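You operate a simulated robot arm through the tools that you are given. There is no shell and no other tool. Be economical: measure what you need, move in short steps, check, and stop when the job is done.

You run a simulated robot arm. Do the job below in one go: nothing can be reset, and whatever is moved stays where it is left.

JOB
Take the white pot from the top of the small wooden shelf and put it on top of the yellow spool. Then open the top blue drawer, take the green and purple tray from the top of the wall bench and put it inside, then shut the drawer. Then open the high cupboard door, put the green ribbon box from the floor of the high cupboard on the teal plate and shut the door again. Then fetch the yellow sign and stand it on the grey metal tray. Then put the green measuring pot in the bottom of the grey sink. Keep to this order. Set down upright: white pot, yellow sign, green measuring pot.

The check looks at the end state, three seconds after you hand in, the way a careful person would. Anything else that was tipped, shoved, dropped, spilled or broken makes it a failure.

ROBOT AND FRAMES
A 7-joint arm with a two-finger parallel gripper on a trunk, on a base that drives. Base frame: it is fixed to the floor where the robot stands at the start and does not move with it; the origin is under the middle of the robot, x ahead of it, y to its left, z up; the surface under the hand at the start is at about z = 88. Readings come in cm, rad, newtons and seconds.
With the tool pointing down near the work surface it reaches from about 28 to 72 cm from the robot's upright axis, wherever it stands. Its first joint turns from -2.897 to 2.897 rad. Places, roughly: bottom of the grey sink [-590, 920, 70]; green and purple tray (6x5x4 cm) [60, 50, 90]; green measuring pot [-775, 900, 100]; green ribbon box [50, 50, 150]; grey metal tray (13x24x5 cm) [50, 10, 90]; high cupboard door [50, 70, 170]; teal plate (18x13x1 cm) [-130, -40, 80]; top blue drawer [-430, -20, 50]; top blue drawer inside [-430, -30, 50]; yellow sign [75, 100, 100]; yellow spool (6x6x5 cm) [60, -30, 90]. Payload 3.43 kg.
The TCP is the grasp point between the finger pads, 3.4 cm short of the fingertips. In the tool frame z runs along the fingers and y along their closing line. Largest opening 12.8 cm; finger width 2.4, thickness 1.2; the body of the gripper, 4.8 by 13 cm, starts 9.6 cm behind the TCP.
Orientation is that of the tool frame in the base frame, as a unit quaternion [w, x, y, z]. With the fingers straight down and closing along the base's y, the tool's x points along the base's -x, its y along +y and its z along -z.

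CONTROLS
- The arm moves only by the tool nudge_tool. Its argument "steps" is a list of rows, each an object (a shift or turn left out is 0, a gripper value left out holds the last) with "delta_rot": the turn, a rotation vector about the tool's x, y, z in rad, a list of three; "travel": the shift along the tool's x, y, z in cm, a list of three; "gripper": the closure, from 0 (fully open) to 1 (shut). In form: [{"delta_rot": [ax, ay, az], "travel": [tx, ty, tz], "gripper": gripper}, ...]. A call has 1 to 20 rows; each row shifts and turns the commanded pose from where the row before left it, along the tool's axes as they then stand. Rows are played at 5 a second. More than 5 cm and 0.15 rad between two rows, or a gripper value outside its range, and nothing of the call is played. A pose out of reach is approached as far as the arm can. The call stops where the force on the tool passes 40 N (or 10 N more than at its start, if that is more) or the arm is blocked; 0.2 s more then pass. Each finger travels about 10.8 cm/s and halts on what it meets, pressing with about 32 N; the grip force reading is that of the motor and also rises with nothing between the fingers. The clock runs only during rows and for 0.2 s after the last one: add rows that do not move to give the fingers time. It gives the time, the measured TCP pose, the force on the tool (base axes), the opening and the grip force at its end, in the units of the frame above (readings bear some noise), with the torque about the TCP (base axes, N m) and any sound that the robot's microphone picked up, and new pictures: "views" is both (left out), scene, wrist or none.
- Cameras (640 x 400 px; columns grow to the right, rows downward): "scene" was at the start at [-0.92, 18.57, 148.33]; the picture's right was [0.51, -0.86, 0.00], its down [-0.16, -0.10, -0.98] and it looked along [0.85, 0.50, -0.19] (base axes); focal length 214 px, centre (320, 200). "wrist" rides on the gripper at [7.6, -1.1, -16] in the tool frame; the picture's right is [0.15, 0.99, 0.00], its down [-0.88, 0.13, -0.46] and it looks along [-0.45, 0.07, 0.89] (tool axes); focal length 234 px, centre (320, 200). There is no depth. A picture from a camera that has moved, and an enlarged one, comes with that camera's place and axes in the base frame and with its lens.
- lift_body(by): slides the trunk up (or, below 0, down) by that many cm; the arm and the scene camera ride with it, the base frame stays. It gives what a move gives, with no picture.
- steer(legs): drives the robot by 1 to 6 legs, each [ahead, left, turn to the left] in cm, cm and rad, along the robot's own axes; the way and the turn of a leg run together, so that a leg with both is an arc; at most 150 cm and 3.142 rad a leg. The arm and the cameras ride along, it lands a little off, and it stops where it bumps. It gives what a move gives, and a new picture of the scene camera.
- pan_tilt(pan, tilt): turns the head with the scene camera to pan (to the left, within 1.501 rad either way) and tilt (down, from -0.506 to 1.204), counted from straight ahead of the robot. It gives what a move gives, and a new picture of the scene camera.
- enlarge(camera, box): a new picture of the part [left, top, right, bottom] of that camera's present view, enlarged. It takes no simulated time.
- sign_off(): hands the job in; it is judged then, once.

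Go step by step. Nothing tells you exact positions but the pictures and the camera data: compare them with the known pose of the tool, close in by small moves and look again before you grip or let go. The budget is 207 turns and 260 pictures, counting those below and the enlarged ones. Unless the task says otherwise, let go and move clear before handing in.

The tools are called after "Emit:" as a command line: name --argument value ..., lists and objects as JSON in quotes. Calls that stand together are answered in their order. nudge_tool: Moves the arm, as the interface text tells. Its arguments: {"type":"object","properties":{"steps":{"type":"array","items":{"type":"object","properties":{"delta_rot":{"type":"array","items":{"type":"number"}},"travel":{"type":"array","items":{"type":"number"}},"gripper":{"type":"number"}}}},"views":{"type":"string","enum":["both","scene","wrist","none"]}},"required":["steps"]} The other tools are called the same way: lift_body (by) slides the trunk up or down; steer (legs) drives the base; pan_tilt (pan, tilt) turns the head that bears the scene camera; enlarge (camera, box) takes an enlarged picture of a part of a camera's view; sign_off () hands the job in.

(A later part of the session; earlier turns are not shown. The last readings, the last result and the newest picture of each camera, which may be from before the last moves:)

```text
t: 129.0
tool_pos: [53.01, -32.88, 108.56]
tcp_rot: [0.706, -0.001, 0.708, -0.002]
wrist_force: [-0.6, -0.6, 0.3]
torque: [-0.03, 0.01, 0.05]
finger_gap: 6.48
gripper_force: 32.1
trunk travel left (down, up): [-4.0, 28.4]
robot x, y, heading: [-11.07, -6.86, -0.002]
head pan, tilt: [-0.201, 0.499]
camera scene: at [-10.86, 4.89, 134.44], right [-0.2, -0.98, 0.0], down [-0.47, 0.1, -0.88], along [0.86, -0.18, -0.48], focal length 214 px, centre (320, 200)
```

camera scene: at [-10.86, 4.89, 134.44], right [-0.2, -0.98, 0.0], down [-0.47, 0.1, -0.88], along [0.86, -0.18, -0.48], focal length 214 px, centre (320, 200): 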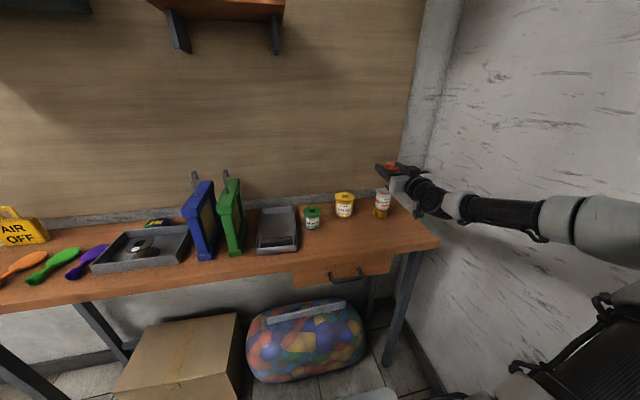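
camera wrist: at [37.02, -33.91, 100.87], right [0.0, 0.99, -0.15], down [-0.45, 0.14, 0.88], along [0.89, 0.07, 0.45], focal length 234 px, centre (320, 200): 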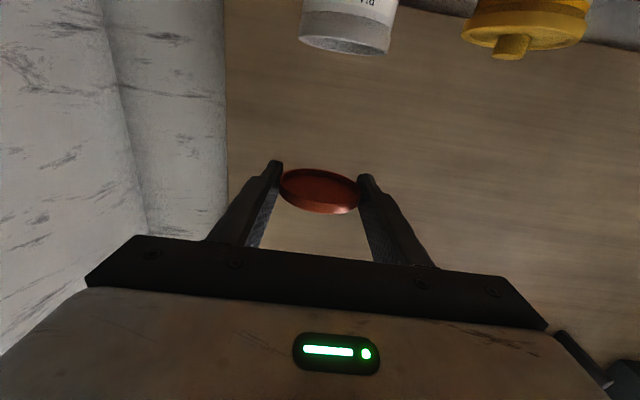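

Lid and pot agree within about 0.4 cm. I'll shift 0.4 forward and lower to just above the rim.

Emit:
nudge_tool --steps '[{"travel": [3, 0, 0.4]}, {"travel": [3, 0, 0]}, {"travel": [1.9, 0, 0]}, {}]' --views "wrist"

Emit:
enlarge --camera "scene" --box '[340, 160, 440, 230]'

Emit:
enlarge --camera "wrist" --box '[230, 60, 430, 240]'

```text
t: 130.0
tool_pos: [53.51, -32.91, 100.64]
tcp_rot: [0.706, 0.0, 0.708, -0.003]
wrist_force: [-0.3, -0.4, -0.6]
torque: [0.02, 0.04, 0.04]
finger_gap: 6.47
gripper_force: 32.3
trunk travel left (down, up): [-4.0, 28.4]
robot x, y, heading: [-11.16, -7.17, -0.003]
head pan, tilt: [-0.201, 0.499]
camera wrist: at [37.41, -34.01, 92.82], right [0.0, 0.99, -0.15], down [-0.45, 0.14, 0.88], along [0.89, 0.07, 0.45], focal length 234 px, centre (320, 200)
```

wrist: 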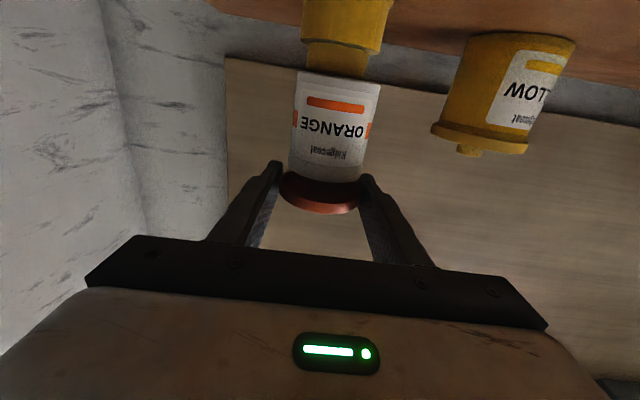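

```text
5.71 times, centred on (390, 195) of scene
camera zoom: at [-10.86, 4.88, 134.45], right [-0.2, -0.98, 0.0], down [-0.47, 0.1, -0.88], along [0.86, -0.18, -0.48], focal length 1226 px, centre (-80, 229)
```

zoom: 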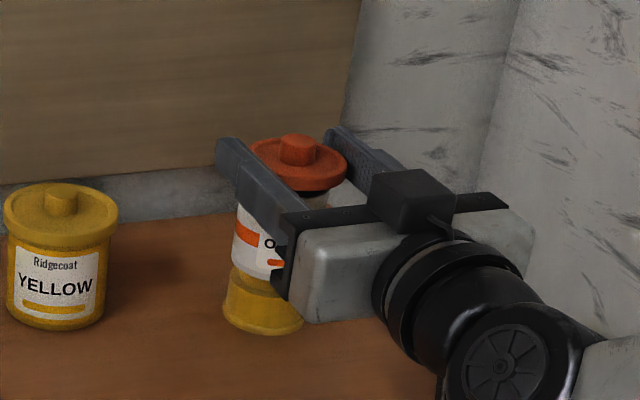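

```text
2.22 times, centred on (330, 150) of wrist
camera zoom: at [37.41, -34.01, 92.82], right [0.0, 0.99, -0.15], down [-0.45, 0.14, 0.88], along [0.89, 0.07, 0.45], focal length 520 px, centre (298, 311)
```

zoom: 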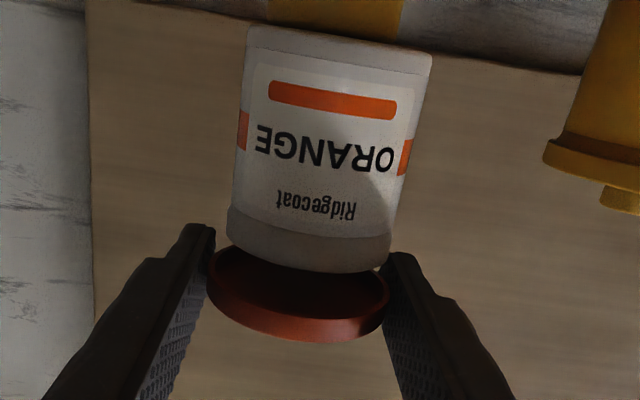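

Well aligned. I'll lower gently onto the rim while watching the force.

Emit:
nudge_tool --steps '[{"travel": [0.8, 0.15, 0]}, {"travel": [0.5, 0, 0]}, {"travel": [0.3, 0, 0]}, {}]' --views "none"

Emit:
enlarge --camera "wrist" --box '[230, 60, 430, 240]'

```text
t: 131.0
tool_pos: [53.41, -32.85, 99.47]
tcp_rot: [0.709, -0.002, 0.705, -0.003]
wrist_force: [2.6, -2.4, 19.8]
torque: [-0.28, -0.58, -0.05]
finger_gap: 6.45
gripper_force: 32.2
trunk travel left (down, up): [-4.0, 28.4]
robot x, y, heading: [-10.98, -7.01, -0.002]
head pan, tilt: [-0.201, 0.499]
```

```text
2.22 times, centred on (330, 150) of wrist
camera zoom: at [37.43, -33.87, 91.61], right [0.0, 0.99, -0.15], down [-0.46, 0.14, 0.88], along [0.89, 0.07, 0.45], focal length 520 px, centre (298, 311)
```

zoom: 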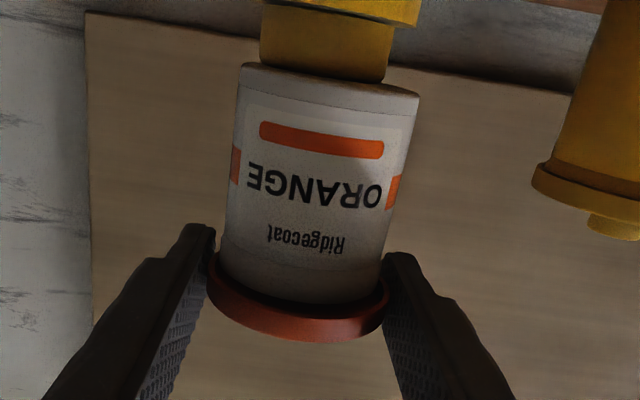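

Contact at 20 N, off-centre toward the far right. I'll lift a touch, shift +0.3 in x and -0.15 in y, and retry.

Emit:
nudge_tool --steps '[{"travel": [-0.5, 0, 0]}, {"travel": [0, -0.15, 0.35]}, {"travel": [0.3, 0, 0]}, {"travel": [0.2, 0, 0]}, {"travel": [0.2, 0, 0]}, {}]' --views "none"

Emit:
enlarge --camera "wrist" --box '[230, 60, 430, 240]'

```text
t: 132.4
tool_pos: [53.64, -32.83, 99.34]
tcp_rot: [0.709, 0.0, 0.705, -0.004]
wrist_force: [-0.9, 1.5, 27.3]
torque: [0.02, -0.65, 0.03]
finger_gap: 6.45
gripper_force: 32.2
trunk travel left (down, up): [-4.0, 28.4]
robot x, y, heading: [-10.99, -7.07, -0.005]
head pan, tilt: [-0.201, 0.499]
```

```text
2.22 times, centred on (330, 150) of wrist
camera zoom: at [37.69, -33.94, 91.5], right [0.0, 0.99, -0.15], down [-0.46, 0.14, 0.88], along [0.89, 0.07, 0.46], focal length 520 px, centre (298, 311)
```

zoom: 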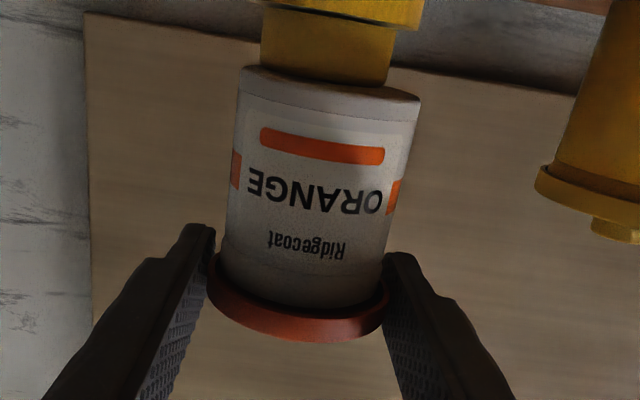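

The pot rim is inside the lid now, laterally centred. I'll ease off, release and inspect.

Emit:
nudge_tool --steps '[{"travel": [-0.2, 0, 0]}, {"gripper": 0.45}, {"gripper": 0.4}, {"gripper": 0.35}, {}, {}, {"travel": [0, 0, -3]}, {"travel": [0, 0, -4.5]}, {"travel": [0, 0, -4.5]}, {}]' --views "wrist"

Emit:
enlarge --camera "scene" --box '[340, 160, 440, 230]'

Emit:
enlarge --camera "wrist" --box '[250, 90, 410, 210]'

```text
t: 134.6
tool_pos: [41.66, -33.04, 99.21]
tcp_rot: [0.706, -0.001, 0.708, -0.003]
wrist_force: [-0.5, -0.2, 0.2]
torque: [-0.01, 0.0, -0.04]
finger_gap: 8.34
gripper_force: 0.1
trunk travel left (down, up): [-4.0, 28.4]
robot x, y, heading: [-11.03, -7.28, -0.001]
head pan, tilt: [-0.201, 0.499]
camera wrist: at [25.54, -34.08, 91.46], right [0.0, 0.99, -0.15], down [-0.45, 0.13, 0.88], along [0.89, 0.07, 0.45], focal length 234 px, centre (320, 200)
```

wrist: 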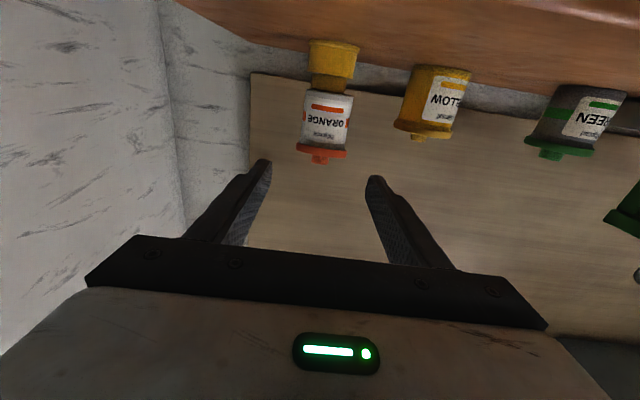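

```text
5.71 times, centred on (390, 195) of scene
camera zoom: at [-10.86, 4.88, 134.45], right [-0.2, -0.98, 0.0], down [-0.47, 0.1, -0.88], along [0.86, -0.18, -0.48], focal length 1226 px, centre (-80, 229)
```

zoom: 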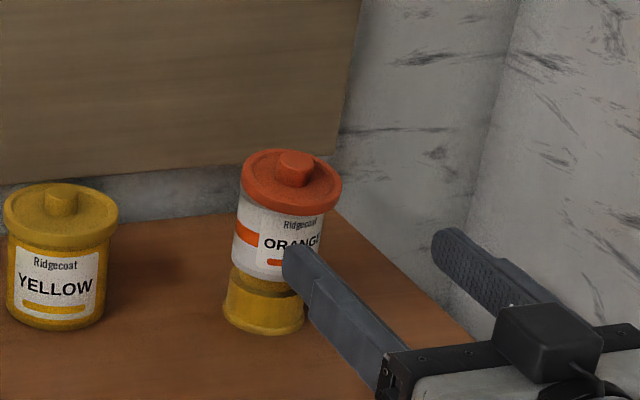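

```text
3.33 times, centred on (330, 150) of wrist
camera zoom: at [25.54, -34.08, 91.46], right [0.0, 0.99, -0.15], down [-0.45, 0.13, 0.88], along [0.89, 0.07, 0.45], focal length 781 px, centre (287, 367)
```

zoom: 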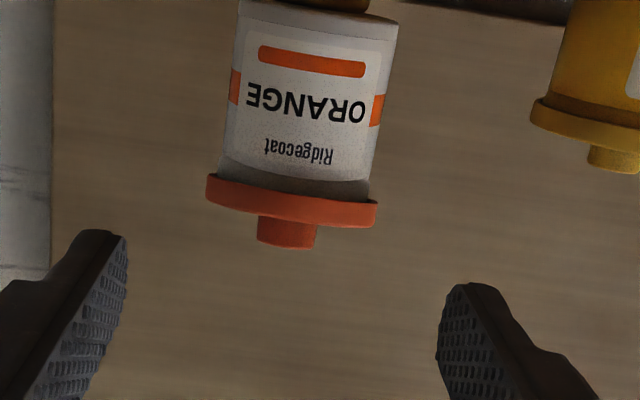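

The lid sits properly again and the white pot stands on the spool. Next is the blue drawer behind me, so I'll back off, turn around and look.

Emit:
steer --legs '[[-50, 0, 0], [0, 0, 1.57], [0, 0, 1.571]]'

Emit:
pan_tilt --pan 0.2 --tilt 0.3

```text
t: 145.4
tool_pos: [-113.61, 19.16, 99.11]
tcp_rot: [-0.004, 0.708, -0.001, -0.706]
wrist_force: [0.4, 0.5, 0.2]
torque: [-0.01, 0.0, -0.01]
finger_gap: 8.29
gripper_force: 0.0
trunk travel left (down, up): [-4.0, 28.4]
robot x, y, heading: [-61.25, -6.97, 3.138]
head pan, tilt: [-0.201, 0.499]
camera scene: at [-61.06, -19.37, 134.45], right [0.2, 0.98, 0.0], down [0.47, -0.1, -0.88], along [-0.86, 0.18, -0.48], focal length 214 px, centre (320, 200)
```

scene: 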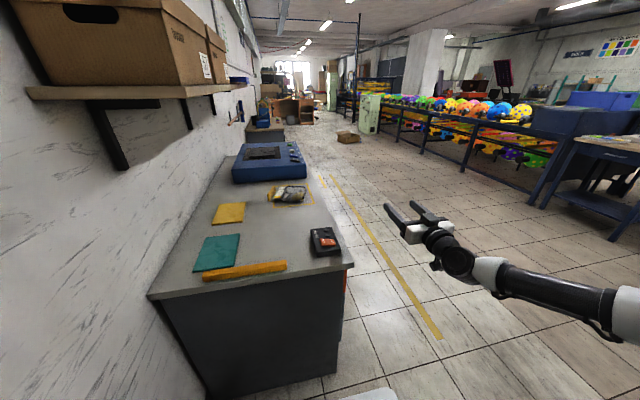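

```text
t: 146.3
tool_pos: [-113.53, 19.09, 99.1]
tcp_rot: [-0.003, 0.708, 0.0, -0.706]
wrist_force: [0.1, -0.3, 0.7]
torque: [0.02, 0.02, 0.0]
finger_gap: 8.31
gripper_force: 0.1
trunk travel left (down, up): [-4.0, 28.4]
robot x, y, heading: [-60.72, -7.4, 3.135]
head pan, tilt: [0.201, 0.3]
camera scene: at [-61.31, -23.03, 136.28], right [-0.19, 0.98, 0.0], down [0.29, 0.06, -0.96], along [-0.94, -0.19, -0.3], focal length 214 px, centre (320, 200)
```

scene: 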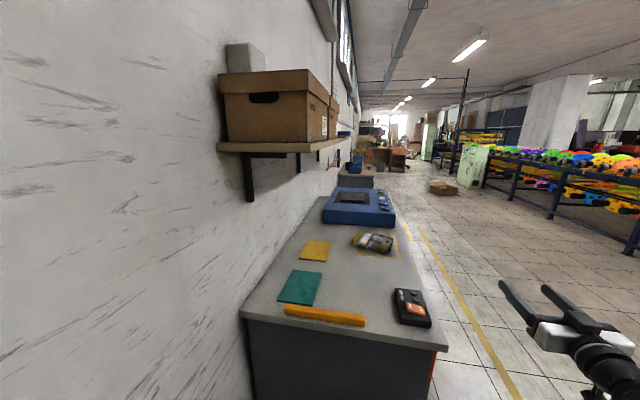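

The counter with the teal plate runs along this wall, and the drawer should be further along facing +y. I'll drive down the aisle.

Emit:
steer --legs '[[0, -65, 0], [150, 0, 0], [110, 0, 0]]'

```text
t: 165.3
tool_pos: [-375.42, 78.8, 99.23]
tcp_rot: [0.009, 0.708, 0.013, -0.706]
wrist_force: [0.4, -0.2, -0.3]
torque: [0.01, -0.02, 0.0]
finger_gap: 8.34
gripper_force: 0.0
trunk travel left (down, up): [-4.0, 28.4]
robot x, y, heading: [-322.27, 54.43, -3.113]
head pan, tilt: [0.201, 0.3]
camera scene: at [-321.77, 38.48, 136.29], right [-0.23, 0.97, 0.0], down [0.29, 0.07, -0.96], along [-0.93, -0.22, -0.3], focal length 214 px, centre (320, 200)
```

scene: 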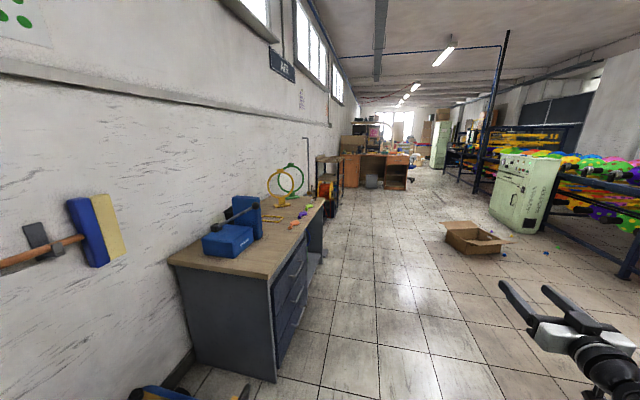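

The bench with blue drawers is ahead on the left, facing +y. I'll drive abreast and turn to face it.

Emit:
steer --legs '[[108, -22, -0.02], [0, 0, 1.55]]'

Emit:
pan_tilt --pan 0.0 --tilt 0.75

```text
t: 174.8
tool_pos: [-457.34, 20.88, 99.22]
tcp_rot: [-0.496, -0.502, -0.499, 0.503]
wrist_force: [0.5, 0.4, -0.3]
torque: [0.01, -0.01, 0.0]
finger_gap: 8.31
gripper_force: 0.1
trunk travel left (down, up): [-4.0, 28.4]
robot x, y, heading: [-431.02, 73.08, -1.581]
head pan, tilt: [0.201, 0.3]
camera scene: at [-415.19, 72.73, 136.29], right [-0.98, -0.19, 0.0], down [-0.06, 0.29, -0.96], along [0.18, -0.94, -0.3], focal length 214 px, centre (320, 200)
```

scene: 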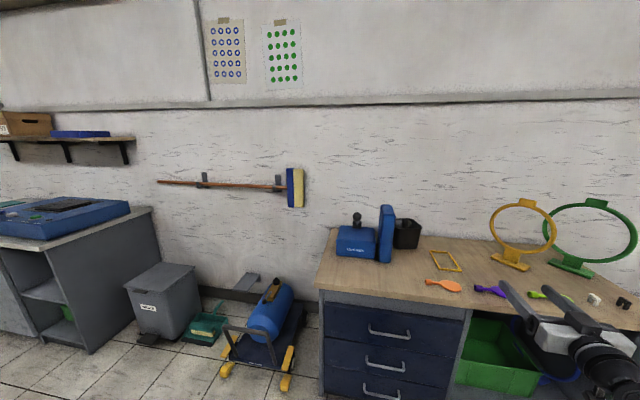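

```text
t: 175.7
tool_pos: [-457.47, 20.93, 99.14]
tcp_rot: [-0.497, -0.502, -0.499, 0.502]
wrist_force: [-1.2, -0.5, -0.8]
torque: [0.03, 0.02, -0.01]
finger_gap: 8.3
gripper_force: 0.1
trunk travel left (down, up): [-4.0, 28.4]
robot x, y, heading: [-431.07, 73.26, -1.582]
head pan, tilt: [0.0, 0.75]
camera scene: at [-417.04, 73.6, 132.26], right [-1.0, 0.01, 0.0], down [0.01, 0.68, -0.73], along [-0.01, -0.73, -0.68], focal length 214 px, centre (320, 200)
```

scene: 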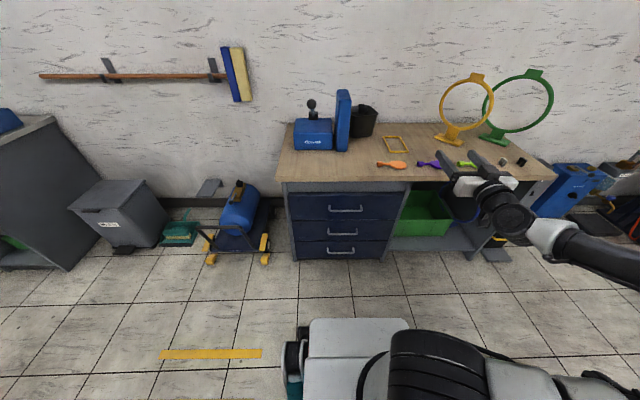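

Top drawer handle is at about (-433, -8, 50), a horizontal bar. I'll roll the gripper 90° so it closes vertically, lower it and line up in front.

Emit:
lift_body --by -3.8

Emit:
nudge_tool --steps '[{"delta_rot": [0, 0, 0.15]}, {"delta_rot": [0, 0, 0.15]}, {"delta_rot": [0, 0, 0.15]}, {"delta_rot": [0, 0, 0.15]}, {"delta_rot": [0, 0, 0.15]}, {"delta_rot": [0, 0, 0.15]}, {"delta_rot": [0, 0, 0.15]}, {"delta_rot": [0, 0, 0.15]}, {"delta_rot": [0, 0, 0.15]}, {"delta_rot": [0, 0, 0.15]}, {"delta_rot": [0, 0, 0.07]}, {"travel": [4.8, 0, 0]}, {"travel": [4.8, 0, 0]}, {"travel": [4.8, 0, 0]}, {"travel": [4.8, 0, 0]}, {"travel": [4.8, 0, 0]}, {}]' --views "none"

Emit:
nudge_tool --steps '[{"travel": [0, -4.7, 0]}, {"travel": [0, -4.7, 0]}, {"travel": [0, -4.7, 0]}, {"travel": [0, -4.7, 0]}, {"travel": [0, -4.7, 0]}, {"travel": [0, -4.7, 0]}, {"travel": [0, -4.7, 0]}, {}]' --views "both"

```text
t: 176.5
tool_pos: [-457.41, 20.86, 95.45]
tcp_rot: [-0.497, -0.502, -0.499, 0.502]
wrist_force: [-0.2, 0.0, -0.1]
torque: [0.01, 0.0, -0.02]
finger_gap: 8.31
gripper_force: 0.1
trunk travel left (down, up): [-0.2, 32.2]
robot x, y, heading: [-431.39, 73.49, -1.579]
head pan, tilt: [0.0, 0.75]
```

```text
t: 180.1
tool_pos: [-433.71, 19.08, 95.52]
tcp_rot: [0.706, 0.708, -0.002, -0.005]
wrist_force: [0.8, -0.3, -0.4]
torque: [0.01, 0.01, 0.03]
finger_gap: 8.32
gripper_force: 0.0
out of reach, approached as far as the arm can: row 15, 16
trunk travel left (down, up): [-0.2, 32.2]
robot x, y, heading: [-431.48, 73.12, -1.581]
head pan, tilt: [0.0, 0.75]
```

```text
t: 181.9
tool_pos: [-434.35, 16.94, 67.16]
tcp_rot: [0.706, 0.708, 0.0, -0.004]
wrist_force: [0.2, -0.4, -0.5]
torque: [-0.01, 0.02, 0.0]
finger_gap: 8.34
gripper_force: 0.0
out of reach, approached as far as the arm can: row 6, 7
trunk travel left (down, up): [-0.2, 32.2]
robot x, y, heading: [-431.43, 73.18, -1.58]
head pan, tilt: [0.0, 0.75]
camera scene: at [-417.04, 73.61, 128.45], right [-1.0, 0.01, 0.0], down [0.01, 0.68, -0.73], along [-0.01, -0.73, -0.68], focal length 214 px, centre (320, 200)
camera wrist: at [-426.62, 32.97, 65.9], right [0.15, -0.01, 0.99], down [-0.88, 0.46, 0.14], along [-0.46, -0.89, 0.07], focal length 234 px, centre (320, 200)
```

scene: 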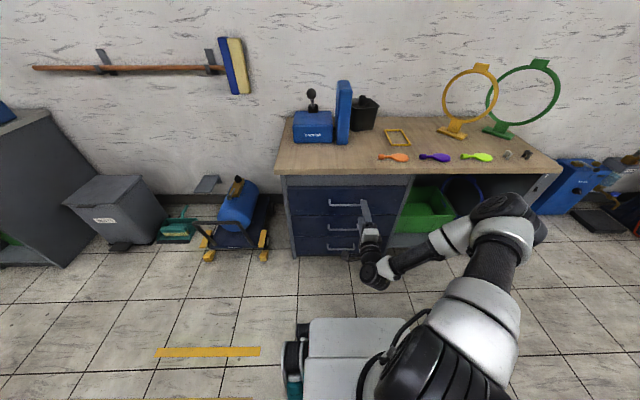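
wrist: 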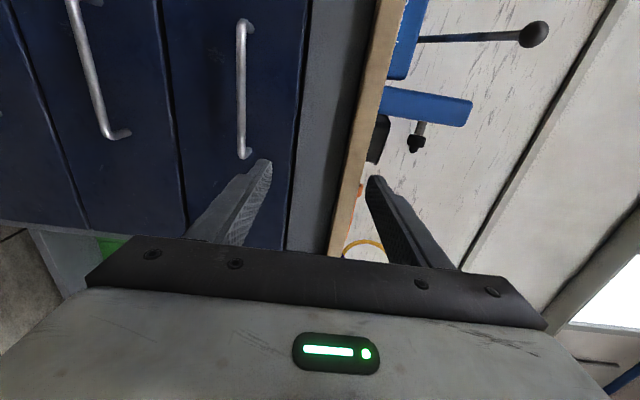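

By triangulation the handle is nearer (-430, -0.6, 56). I'll tilt the tool 0.5 rad down so the wrist stays higher, and move to a pre-grasp.

Emit:
nudge_tool --steps '[{"delta_rot": [0.125, 0, 0], "gripper": 0.65}, {"delta_rot": [0.125, 0, 0]}, {"delta_rot": [0.125, 0, 0]}, {"delta_rot": [0.125, 0, 0]}, {"travel": [1.43, -0.53, 3.9]}, {"travel": [1.43, -0.53, 3.9]}, {"travel": [1.43, -0.53, 3.9]}, {}]' --views "both"

```text
t: 183.7
tool_pos: [-429.72, 7.3, 60.09]
tcp_rot: [0.509, 0.861, -0.003, -0.004]
wrist_force: [0.9, 0.0, 0.6]
torque: [0.01, 0.0, 0.0]
finger_gap: 4.47
gripper_force: 0.0
trunk travel left (down, up): [-0.2, 32.2]
robot x, y, heading: [-431.13, 73.15, -1.577]
head pan, tilt: [0.0, 0.75]
camera scene: at [-417.04, 73.61, 128.45], right [-1.0, 0.01, 0.0], down [0.01, 0.68, -0.73], along [-0.01, -0.73, -0.68], focal length 214 px, centre (320, 200)
camera wrist: at [-422.21, 21.78, 66.53], right [0.15, -0.48, 0.87], down [-0.88, 0.34, 0.34], along [-0.46, -0.81, -0.37], focal length 234 px, centre (320, 200)
```

scene: 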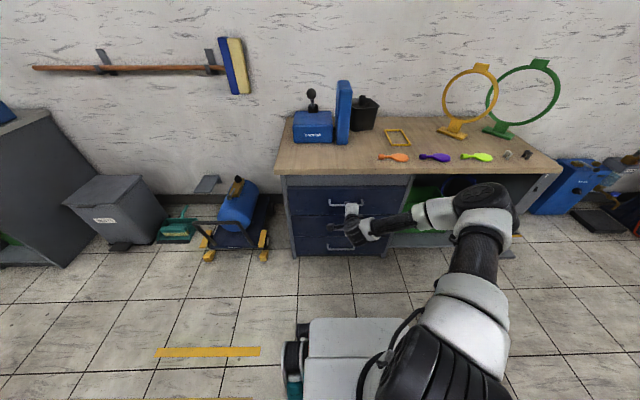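
wrist: 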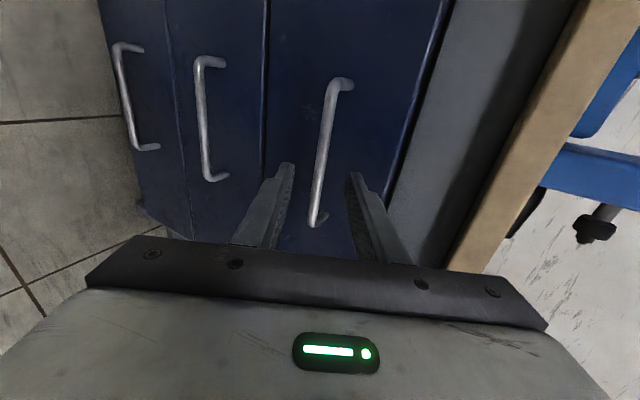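

Handle bar is at y -0.6, z 55.9, dead ahead. I'll advance 6.4 cm with a narrow opening and grip.

Emit:
nudge_tool --steps '[{"gripper": 0.75}, {"travel": [0, 0, 3.2]}, {"travel": [0, 0, 3.2]}, {}, {"gripper": 1}, {}, {}]' --views "wrist"

```text
t: 185.3
tool_pos: [-430.1, 1.81, 57.04]
tcp_rot: [0.51, 0.86, -0.002, -0.005]
wrist_force: [-0.1, -1.9, 4.0]
torque: [-0.08, -0.02, -0.11]
finger_gap: 1.18
gripper_force: 44.5
trunk travel left (down, up): [-0.2, 32.2]
robot x, y, heading: [-430.93, 73.15, -1.578]
head pan, tilt: [0.0, 0.75]
camera wrist: at [-422.35, 16.31, 63.6], right [0.15, -0.48, 0.87], down [-0.88, 0.35, 0.34], along [-0.46, -0.81, -0.37], focal length 234 px, centre (320, 200)
```

wrist: 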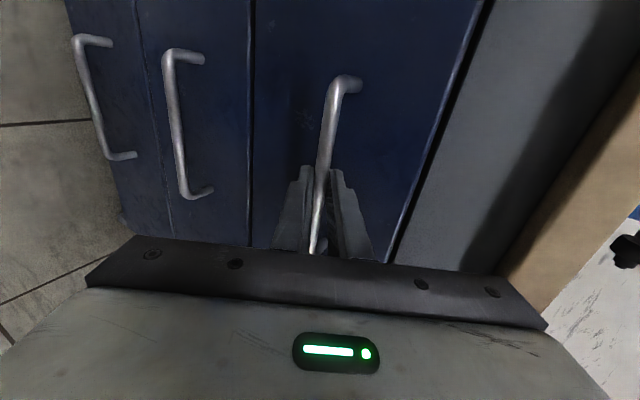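

Gripped. I'll pull the drawer by driving back 22 cm.

Emit:
steer --legs '[[-11, 0, 0], [-11, 0, 0]]'

```text
t: 187.3
tool_pos: [-429.99, 23.67, 57.1]
tcp_rot: [0.51, 0.86, -0.004, -0.005]
wrist_force: [-19.0, 0.6, 6.4]
torque: [-0.1, 0.0, -0.06]
finger_gap: 1.19
gripper_force: 44.8
trunk travel left (down, up): [-0.2, 32.2]
robot x, y, heading: [-431.05, 95.28, -1.575]
head pan, tilt: [0.0, 0.75]
camera scene: at [-416.94, 95.49, 128.46], right [-1.0, 0.01, 0.0], down [0.01, 0.68, -0.73], along [0.0, -0.73, -0.68], focal length 214 px, centre (320, 200)
```

scene: 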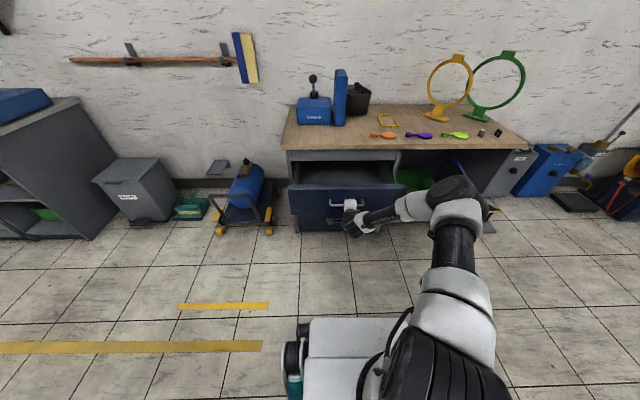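

The drawer is open about 22 cm. I'll release, retreat and return to the wall bench for the tray.

Emit:
nudge_tool --steps '[{"gripper": 0.75}, {}, {"travel": [0, 0, -3]}, {"travel": [0, 0, -4.5]}, {"travel": [0, 0, -4.5]}, {"travel": [0, 3.5, -2]}, {"travel": [0, 4, -2]}, {"travel": [0, 4, -2]}, {}]' --views "none"

Emit:
steer --legs '[[-15, 0, 0], [0, 0, 1.575], [150, 0, 0], [150, 0, 0], [80, 0, 0]]'

```text
t: 189.3
tool_pos: [-429.89, 33.88, 75.87]
tcp_rot: [0.509, 0.86, -0.002, -0.007]
wrist_force: [-0.1, 0.5, 0.0]
torque: [0.03, 0.02, 0.01]
finger_gap: 3.19
gripper_force: 0.2
trunk travel left (down, up): [-0.2, 32.2]
robot x, y, heading: [-431.09, 95.23, -1.579]
head pan, tilt: [0.0, 0.75]
```

```text
t: 212.5
tool_pos: [9.21, 113.67, 75.85]
tcp_rot: [0.364, 0.609, 0.608, 0.358]
wrist_force: [0.6, 0.1, -0.1]
torque: [0.02, 0.0, 0.03]
finger_gap: 3.2
gripper_force: 0.0
trunk travel left (down, up): [-0.2, 32.2]
robot x, y, heading: [-51.94, 112.48, -0.003]
head pan, tilt: [0.0, 0.75]
camera scene: at [-52.52, 126.15, 128.45], right [0.0, -1.0, 0.0], down [-0.68, 0.0, -0.73], along [0.73, 0.0, -0.68], focal length 214 px, centre (320, 200)
```

scene: 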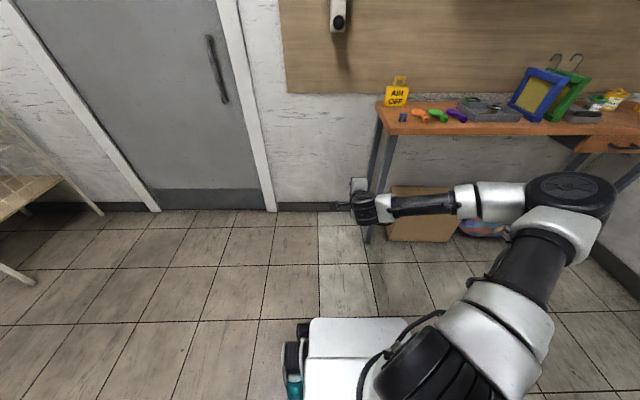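

I'm near the bench again. I'll raise the trunk, roll the gripper back to close along y, then drive in front of the tray.

Emit:
lift_body --by 22

Emit:
nudge_tool --steps '[{"delta_rot": [0, 0, -0.143], "gripper": 0.2}, {"delta_rot": [0, 0, -0.143]}, {"delta_rot": [0, 0, -0.143]}, {"delta_rot": [0, 0, -0.143]}, {"delta_rot": [0, 0, -0.143]}, {"delta_rot": [0, 0, -0.143]}, {"delta_rot": [0, 0, -0.143]}, {"delta_rot": [0, 0, -0.143]}, {"delta_rot": [0, 0, -0.143]}, {"delta_rot": [0, 0, -0.143]}, {"delta_rot": [0, 0, -0.141]}, {"travel": [-4.2, 0, -2.3]}, {"travel": [-4.2, 0, -2.3]}, {"travel": [-4.2, 0, -2.3]}, {"travel": [-4.2, 0, -2.3]}, {}]' --views "none"

Emit:
steer --legs '[[0, -68, 0], [45, 0, 0]]'

```text
t: 214.9
tool_pos: [9.24, 113.83, 97.74]
tcp_rot: [0.364, 0.609, 0.608, 0.357]
wrist_force: [0.2, 0.6, 0.5]
torque: [0.0, -0.02, -0.02]
finger_gap: 3.2
gripper_force: 0.1
trunk travel left (down, up): [-22.2, 10.2]
robot x, y, heading: [-52.07, 112.64, -0.0]
head pan, tilt: [0.0, 0.75]
```

```text
t: 218.3
tool_pos: [9.24, 113.99, 116.89]
tcp_rot: [0.509, 0.001, 0.861, -0.005]
wrist_force: [0.5, 0.0, -0.5]
torque: [0.02, -0.04, 0.01]
finger_gap: 10.25
gripper_force: 0.0
trunk travel left (down, up): [-22.2, 10.2]
robot x, y, heading: [-51.82, 112.4, 0.0]
head pan, tilt: [0.0, 0.75]
```

```text
t: 227.6
tool_pos: [54.47, 45.5, 116.98]
tcp_rot: [0.511, 0.001, 0.86, -0.005]
wrist_force: [-0.6, -0.1, 0.4]
torque: [0.01, -0.03, 0.01]
finger_gap: 10.24
gripper_force: 0.1
trunk travel left (down, up): [-22.2, 10.2]
robot x, y, heading: [-6.46, 43.98, 0.001]
head pan, tilt: [0.0, 0.75]
camera scene: at [-7.36, 57.67, 150.45], right [0.0, -1.0, 0.0], down [-0.68, 0.0, -0.73], along [0.73, 0.0, -0.68], focal length 214 px, centre (320, 200)
```

scene: 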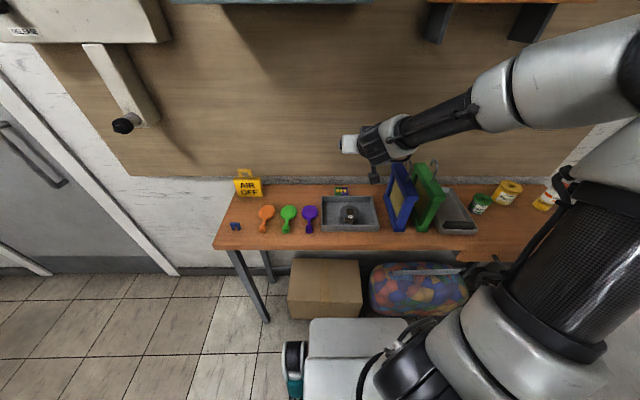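

Tray is at about (63.9, 48.5). I'll drive 8 cm closer, point the tool down and look from above.

Emit:
steer --legs '[[8, 0, 0]]'

Emit:
nudge_tool --steps '[{"delta_rot": [0, 0.134, 0]}, {"delta_rot": [0, 0.134, 0]}, {"delta_rot": [0, 0.134, 0]}, {"delta_rot": [0, 0.134, 0]}, {"delta_rot": [0, 0.134, 0]}, {"delta_rot": [0, 0.134, 0]}, {"delta_rot": [0, 0.134, 0]}, {"delta_rot": [0, 0.134, 0]}, {"travel": [0, 3, 3]}, {}]' --views "wrist"

```text
t: 228.7
tool_pos: [62.42, 45.34, 116.97]
tcp_rot: [0.51, 0.002, 0.86, -0.006]
wrist_force: [0.2, -0.2, -0.2]
torque: [0.0, 0.01, -0.01]
finger_gap: 10.26
gripper_force: 0.1
trunk travel left (down, up): [-22.2, 10.2]
robot x, y, heading: [1.41, 44.04, -0.003]
head pan, tilt: [0.0, 0.75]
camera scene: at [0.65, 57.67, 150.45], right [0.0, -1.0, 0.0], down [-0.68, 0.0, -0.73], along [0.73, 0.0, -0.68], focal length 214 px, centre (320, 200)
```

scene: 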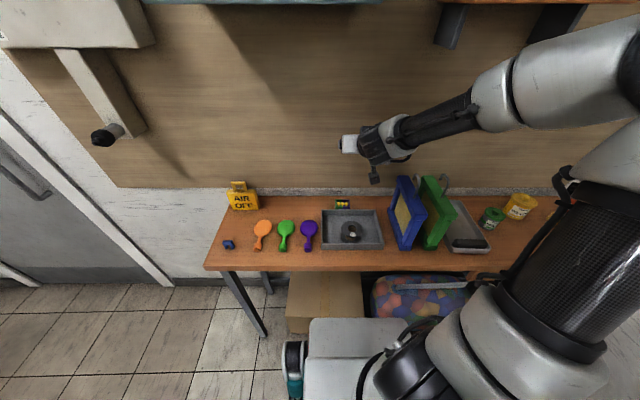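

```text
t: 230.9
tool_pos: [62.5, 48.34, 114.12]
tcp_rot: [-0.002, 0.003, 1.0, -0.004]
wrist_force: [0.4, 0.0, 0.0]
torque: [-0.01, 0.01, 0.0]
finger_gap: 10.23
gripper_force: 0.0
trunk travel left (down, up): [-22.2, 10.2]
robot x, y, heading: [1.35, 43.74, -0.001]
head pan, tilt: [0.0, 0.75]
camera wrist: at [54.88, 47.53, 129.94], right [-0.14, 0.99, -0.01], down [0.88, 0.13, 0.45], along [0.45, 0.06, -0.89], focal length 234 px, centre (320, 200)
```

wrist: 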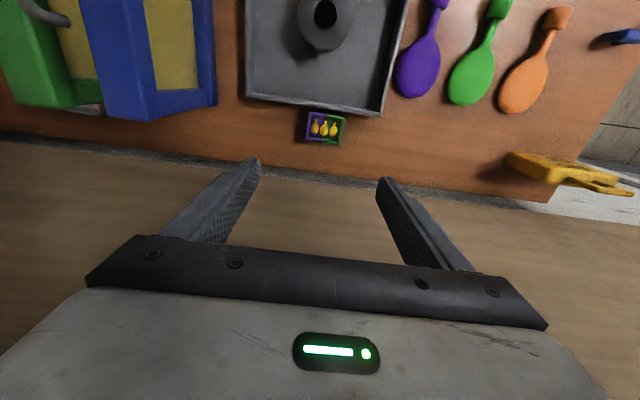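

Emit:
nudge_tool --steps '[{"travel": [0.8, 0.6, 3]}, {"travel": [0, 0, 5]}, {"travel": [0, 0, 5]}, {"travel": [0, 0, 4]}, {}]' --views "wrist"

```text
t: 232.1
tool_pos: [61.47, 48.77, 96.78]
tcp_rot: [-0.001, 0.004, 1.0, -0.004]
wrist_force: [-0.1, 0.0, -0.5]
torque: [-0.01, 0.02, 0.0]
finger_gap: 10.25
gripper_force: 0.1
trunk travel left (down, up): [-22.2, 10.2]
robot x, y, heading: [1.05, 43.98, -0.006]
head pan, tilt: [0.0, 0.75]
camera wrist: at [53.91, 48.03, 112.61], right [-0.14, 0.99, -0.01], down [0.88, 0.13, 0.45], along [0.45, 0.06, -0.89], focal length 234 px, centre (320, 200)
```

wrist: 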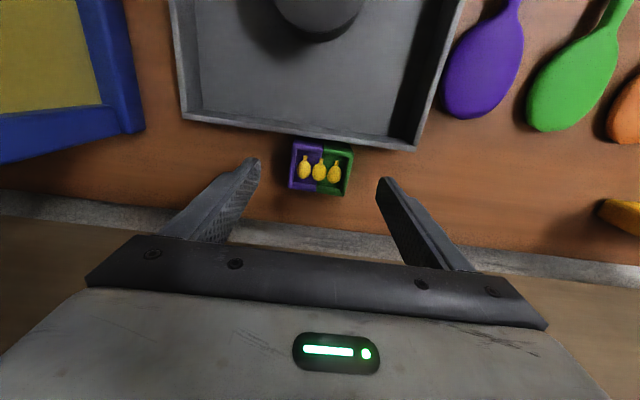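

Emit:
nudge_tool --steps '[{"travel": [0, 0.2, 2.5]}, {"travel": [0, 0, 2]}, {}, {"gripper": 0.4}, {"gripper": 0.5}, {"gripper": 0.55}, {"gripper": 1}, {}, {}]' --views "none"

Emit:
nudge_tool --steps '[{"travel": [0, 0, -2]}, {"travel": [0, 0, -4]}, {"travel": [0, 0, -5]}, {"travel": [0, 0, -5]}, {}]' --views "wrist"

```text
t: 234.1
tool_pos: [61.48, 48.89, 92.47]
tcp_rot: [-0.001, 0.003, 1.0, -0.004]
wrist_force: [0.7, 0.9, 0.9]
torque: [0.01, 0.0, -0.03]
finger_gap: 5.65
gripper_force: 31.8
trunk travel left (down, up): [-22.2, 10.2]
robot x, y, heading: [1.3, 43.77, -0.001]
head pan, tilt: [0.0, 0.75]
```

```text
t: 235.3
tool_pos: [61.4, 49.03, 108.41]
tcp_rot: [-0.002, 0.003, 1.0, -0.004]
wrist_force: [-0.4, 0.7, -0.6]
torque: [0.0, -0.02, -0.02]
finger_gap: 5.65
gripper_force: 31.8
trunk travel left (down, up): [-22.2, 10.2]
robot x, y, heading: [1.25, 43.93, -0.004]
head pan, tilt: [0.0, 0.75]
camera wrist: at [53.95, 48.17, 124.28], right [-0.14, 0.99, -0.01], down [0.88, 0.13, 0.45], along [0.45, 0.06, -0.89], focal length 234 px, centre (320, 200)
```

wrist: 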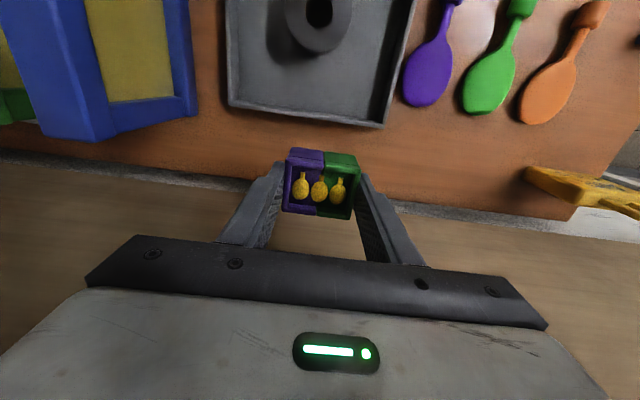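

The tray is held level with its contents. I'll drive backward along the aisle to the drawer and turn to face it.

Emit:
steer --legs '[[-50, 0, 0], [0, 45, 0], [-150, 0, 0], [-150, 0, 0], [-82, 0, 0], [0, 0, -1.575]]'

```text
t: 264.4
tool_pos: [-419.25, 20.98, 108.32]
tcp_rot: [-0.003, 0.692, 0.722, -0.003]
wrist_force: [1.5, -0.4, -0.7]
torque: [0.01, 0.02, 0.02]
finger_gap: 5.66
gripper_force: 31.6
trunk travel left (down, up): [-22.2, 10.2]
robot x, y, heading: [-427.59, 81.25, -1.52]
head pan, tilt: [0.0, 0.75]
camera scene: at [-413.57, 82.13, 150.45], right [-1.0, -0.05, 0.0], down [-0.03, 0.68, -0.73], along [0.04, -0.73, -0.68], focal length 214 px, centre (320, 200)
```

scene: 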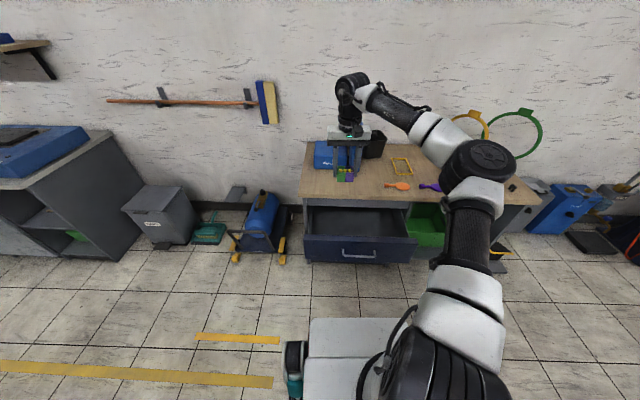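

I'll square up with the drawer, lower the trunk and look at the open interior from above.

Emit:
steer --legs '[[12, -6, -0.055]]'

Emit:
lift_body --by -15

Emit:
nudge_tool --steps '[{}]' --views "wrist"

```text
t: 265.7
tool_pos: [-428.4, 8.31, 108.33]
tcp_rot: [-0.004, 0.711, 0.703, -0.002]
wrist_force: [0.0, -1.4, 0.0]
torque: [-0.02, 0.03, 0.02]
finger_gap: 5.64
gripper_force: 32.2
trunk travel left (down, up): [-22.2, 10.2]
robot x, y, heading: [-433.62, 68.25, -1.573]
head pan, tilt: [0.0, 0.75]
camera scene: at [-419.3, 69.08, 150.45], right [-1.0, 0.0, 0.0], down [0.0, 0.68, -0.73], along [0.0, -0.73, -0.68], focal length 214 px, centre (320, 200)
```

scene: 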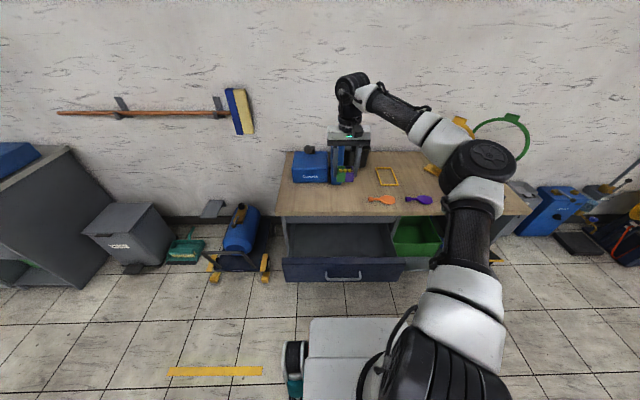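

```text
t: 267.4
tool_pos: [-428.4, 8.23, 93.37]
tcp_rot: [-0.003, 0.71, 0.704, -0.002]
wrist_force: [0.5, 0.2, -0.5]
torque: [0.0, 0.01, 0.03]
finger_gap: 5.64
gripper_force: 32.1
trunk travel left (down, up): [-7.2, 25.2]
robot x, y, heading: [-433.44, 68.95, -1.576]
head pan, tilt: [0.0, 0.75]
```

```text
t: 267.8
tool_pos: [-428.38, 8.25, 93.32]
tcp_rot: [-0.003, 0.711, 0.703, -0.002]
wrist_force: [-0.2, 0.5, -0.6]
torque: [-0.01, -0.02, -0.02]
finger_gap: 5.64
gripper_force: 32.4
trunk travel left (down, up): [-7.2, 25.2]
robot x, y, heading: [-432.75, 68.52, -1.577]
head pan, tilt: [0.0, 0.75]
camera wrist: at [-429.37, 15.9, 109.22], right [0.99, 0.14, -0.01], down [0.12, -0.88, 0.45], along [0.06, -0.45, -0.89], focal length 234 px, centre (320, 200)
```

wrist: 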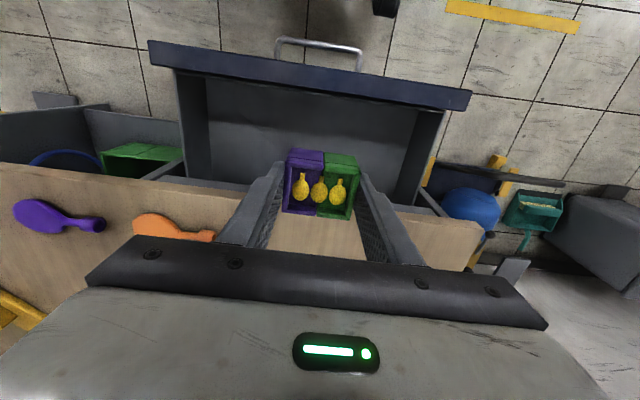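

The drawer interior spans about y 1 to 16. I'll shift slightly outward and descend toward the floor in stages.

Emit:
nudge_tool --steps '[{"travel": [0.7, 0, 4.5]}, {"travel": [0, 0, 5]}, {"travel": [0, 0, 5]}, {"travel": [0, 0, 5]}, {"travel": [0, 0, 5]}, {"travel": [0, 0, 3]}, {}]' --views "both"

```text
t: 269.4
tool_pos: [-428.64, 9.2, 65.81]
tcp_rot: [-0.004, 0.711, 0.703, -0.001]
wrist_force: [-0.2, -0.4, -0.5]
torque: [-0.01, -0.01, -0.02]
finger_gap: 5.63
gripper_force: 31.7
trunk travel left (down, up): [-7.2, 25.2]
robot x, y, heading: [-433.65, 68.47, -1.577]
head pan, tilt: [0.0, 0.75]
camera scene: at [-419.3, 69.08, 135.45], right [-1.0, 0.0, 0.0], down [0.0, 0.68, -0.73], along [0.0, -0.73, -0.68], focal length 214 px, centre (320, 200)
camera wrist: at [-429.5, 16.78, 81.63], right [0.99, 0.14, -0.01], down [0.12, -0.88, 0.45], along [0.06, -0.45, -0.89], focal length 234 px, centre (320, 200)
```

scene: 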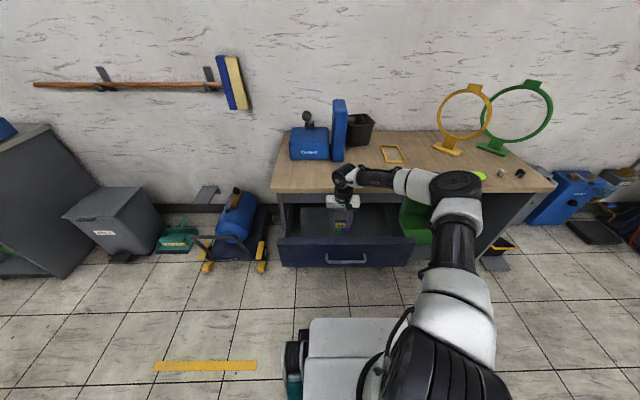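
wrist: 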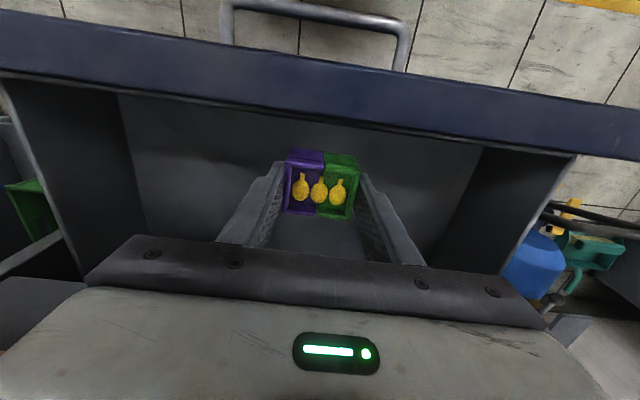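

Emit:
nudge_tool --steps '[{"travel": [-0.3, 0, 4]}, {"travel": [0, 0, 2]}, {"travel": [0, 0, 1]}, {"travel": [0, 0, 1]}, {}]' --views "wrist"

```text
t: 270.6
tool_pos: [-428.62, 8.69, 58.03]
tcp_rot: [-0.003, 0.711, 0.703, -0.003]
wrist_force: [-0.2, 0.2, -0.3]
torque: [-0.01, 0.01, -0.01]
finger_gap: 5.63
gripper_force: 31.4
trunk travel left (down, up): [-7.2, 25.2]
robot x, y, heading: [-433.48, 68.48, -1.579]
head pan, tilt: [0.0, 0.75]
camera wrist: at [-429.63, 16.33, 73.8], right [0.99, 0.14, -0.01], down [0.12, -0.88, 0.45], along [0.06, -0.45, -0.89], focal length 234 px, centre (320, 200)
```

wrist: 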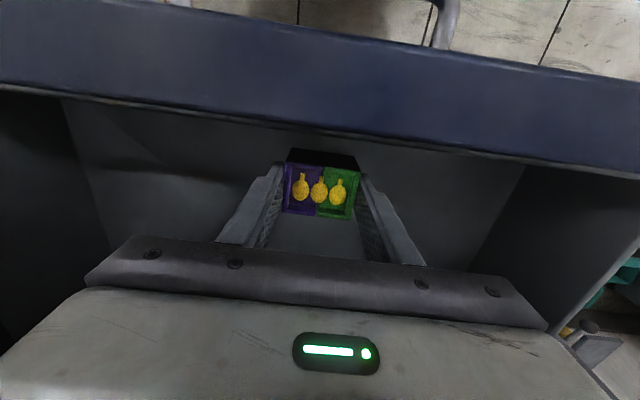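

Emit:
nudge_tool --steps '[{"travel": [0, 0, 1]}, {"travel": [0, 0, 0.7]}, {"travel": [0, 0, 0.5]}, {"travel": [0, 0, 0.5]}, {}]' --views "wrist"

```text
t: 271.8
tool_pos: [-428.69, 8.79, 55.35]
tcp_rot: [-0.003, 0.711, 0.703, -0.002]
wrist_force: [-0.9, 0.7, -0.7]
torque: [-0.01, 0.01, 0.0]
finger_gap: 5.64
gripper_force: 31.8
trunk travel left (down, up): [-7.2, 25.2]
robot x, y, heading: [-433.46, 68.28, -1.576]
head pan, tilt: [0.0, 0.75]
camera wrist: at [-429.69, 16.37, 71.05], right [0.99, 0.14, -0.01], down [0.12, -0.88, 0.45], along [0.06, -0.45, -0.89], focal length 234 px, centre (320, 200)
```

wrist: 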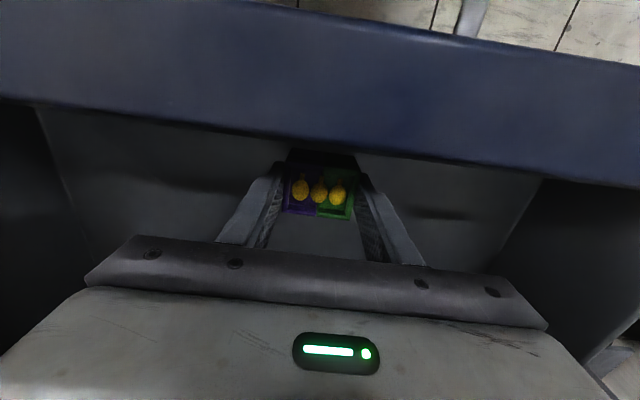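

Emit:
nudge_tool --steps '[{"travel": [0, 0, 0.6]}, {"travel": [0, 0, 0.5]}, {"travel": [0, 0, 0.5]}, {"travel": [0, 0, 0.4]}, {}]' --views "none"

```text
t: 273.0
tool_pos: [-428.56, 8.78, 53.24]
tcp_rot: [-0.003, 0.711, 0.703, -0.001]
wrist_force: [-0.7, 0.2, -0.8]
torque: [-0.02, 0.02, -0.01]
finger_gap: 5.64
gripper_force: 32.1
trunk travel left (down, up): [-7.2, 25.2]
robot x, y, heading: [-433.52, 68.84, -1.572]
head pan, tilt: [0.0, 0.75]
```

Emit:
nudge_tool --steps '[{"travel": [0, 0, 0.5]}, {"travel": [0, 0, 0.4]}, {"travel": [0, 0, 0.4]}, {"travel": [0, 0, 0.3]}, {}]' --views "wrist"

Emit:
enlarge --camera "wrist" --box '[220, 100, 420, 260]'

```text
t: 274.2
tool_pos: [-429.12, 9.56, 52.23]
tcp_rot: [-0.002, 0.711, 0.703, -0.002]
wrist_force: [0.7, 0.0, -0.4]
torque: [-0.04, -0.04, 0.03]
finger_gap: 5.66
gripper_force: 32.2
out of reach, approached as far as the arm can: row 1, 2, 4
trunk travel left (down, up): [-7.2, 25.2]
robot x, y, heading: [-433.52, 68.84, -1.579]
head pan, tilt: [0.0, 0.75]
camera wrist: at [-430.12, 17.13, 68.13], right [0.99, 0.14, -0.01], down [0.12, -0.88, 0.45], along [0.06, -0.45, -0.89], focal length 234 px, centre (320, 200)
```

wrist: 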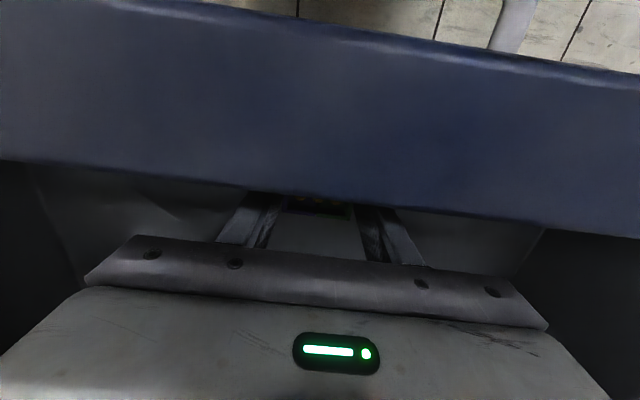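

```text
2.50 times, centred on (320, 180) of wrist
camera zoom: at [-430.12, 17.13, 68.13], right [0.99, 0.14, -0.01], down [0.12, -0.88, 0.45], along [0.06, -0.45, -0.89], focal length 585 px, centre (320, 250)
```

zoom: 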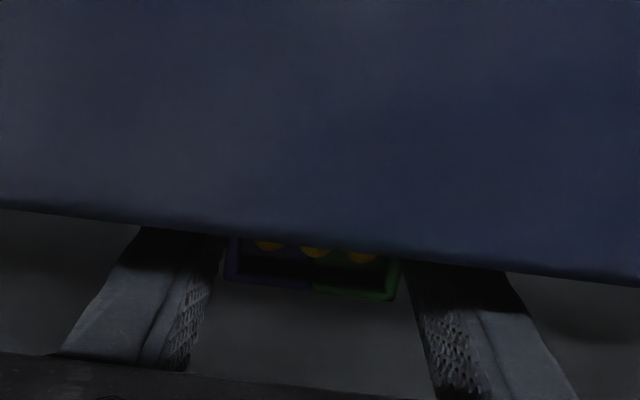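

The arm is at its low limit, so I'll use the trunk to go down the last bit, watching the force.

Emit:
nudge_tool --steps '[{"travel": [-0.8, 0, -0.5]}, {}]' --views "none"

Emit:
lift_body --by -1

Emit:
lift_body --by -0.5

```text
t: 274.8
tool_pos: [-429.23, 8.88, 53.0]
tcp_rot: [-0.002, 0.711, 0.703, -0.002]
wrist_force: [1.4, 0.3, -0.7]
torque: [0.01, 0.03, -0.01]
finger_gap: 5.65
gripper_force: 32.7
trunk travel left (down, up): [-7.2, 25.2]
robot x, y, heading: [-433.45, 68.46, -1.572]
head pan, tilt: [0.0, 0.75]
```

```text
t: 275.4
tool_pos: [-429.24, 8.77, 51.94]
tcp_rot: [-0.003, 0.711, 0.704, -0.003]
wrist_force: [0.4, 0.0, -0.5]
torque: [0.01, 0.01, -0.02]
finger_gap: 5.63
gripper_force: 31.8
trunk travel left (down, up): [-6.2, 26.2]
robot x, y, heading: [-433.52, 68.63, -1.577]
head pan, tilt: [0.0, 0.75]
```

```text
t: 275.9
tool_pos: [-429.06, 8.61, 51.61]
tcp_rot: [0.0, 0.71, 0.704, -0.003]
wrist_force: [-1.2, -0.5, 13.9]
torque: [0.18, -0.33, -0.02]
finger_gap: 5.63
gripper_force: 32.3
trunk travel left (down, up): [-5.7, 26.7]
robot x, y, heading: [-433.53, 68.48, -1.573]
head pan, tilt: [0.0, 0.75]
```

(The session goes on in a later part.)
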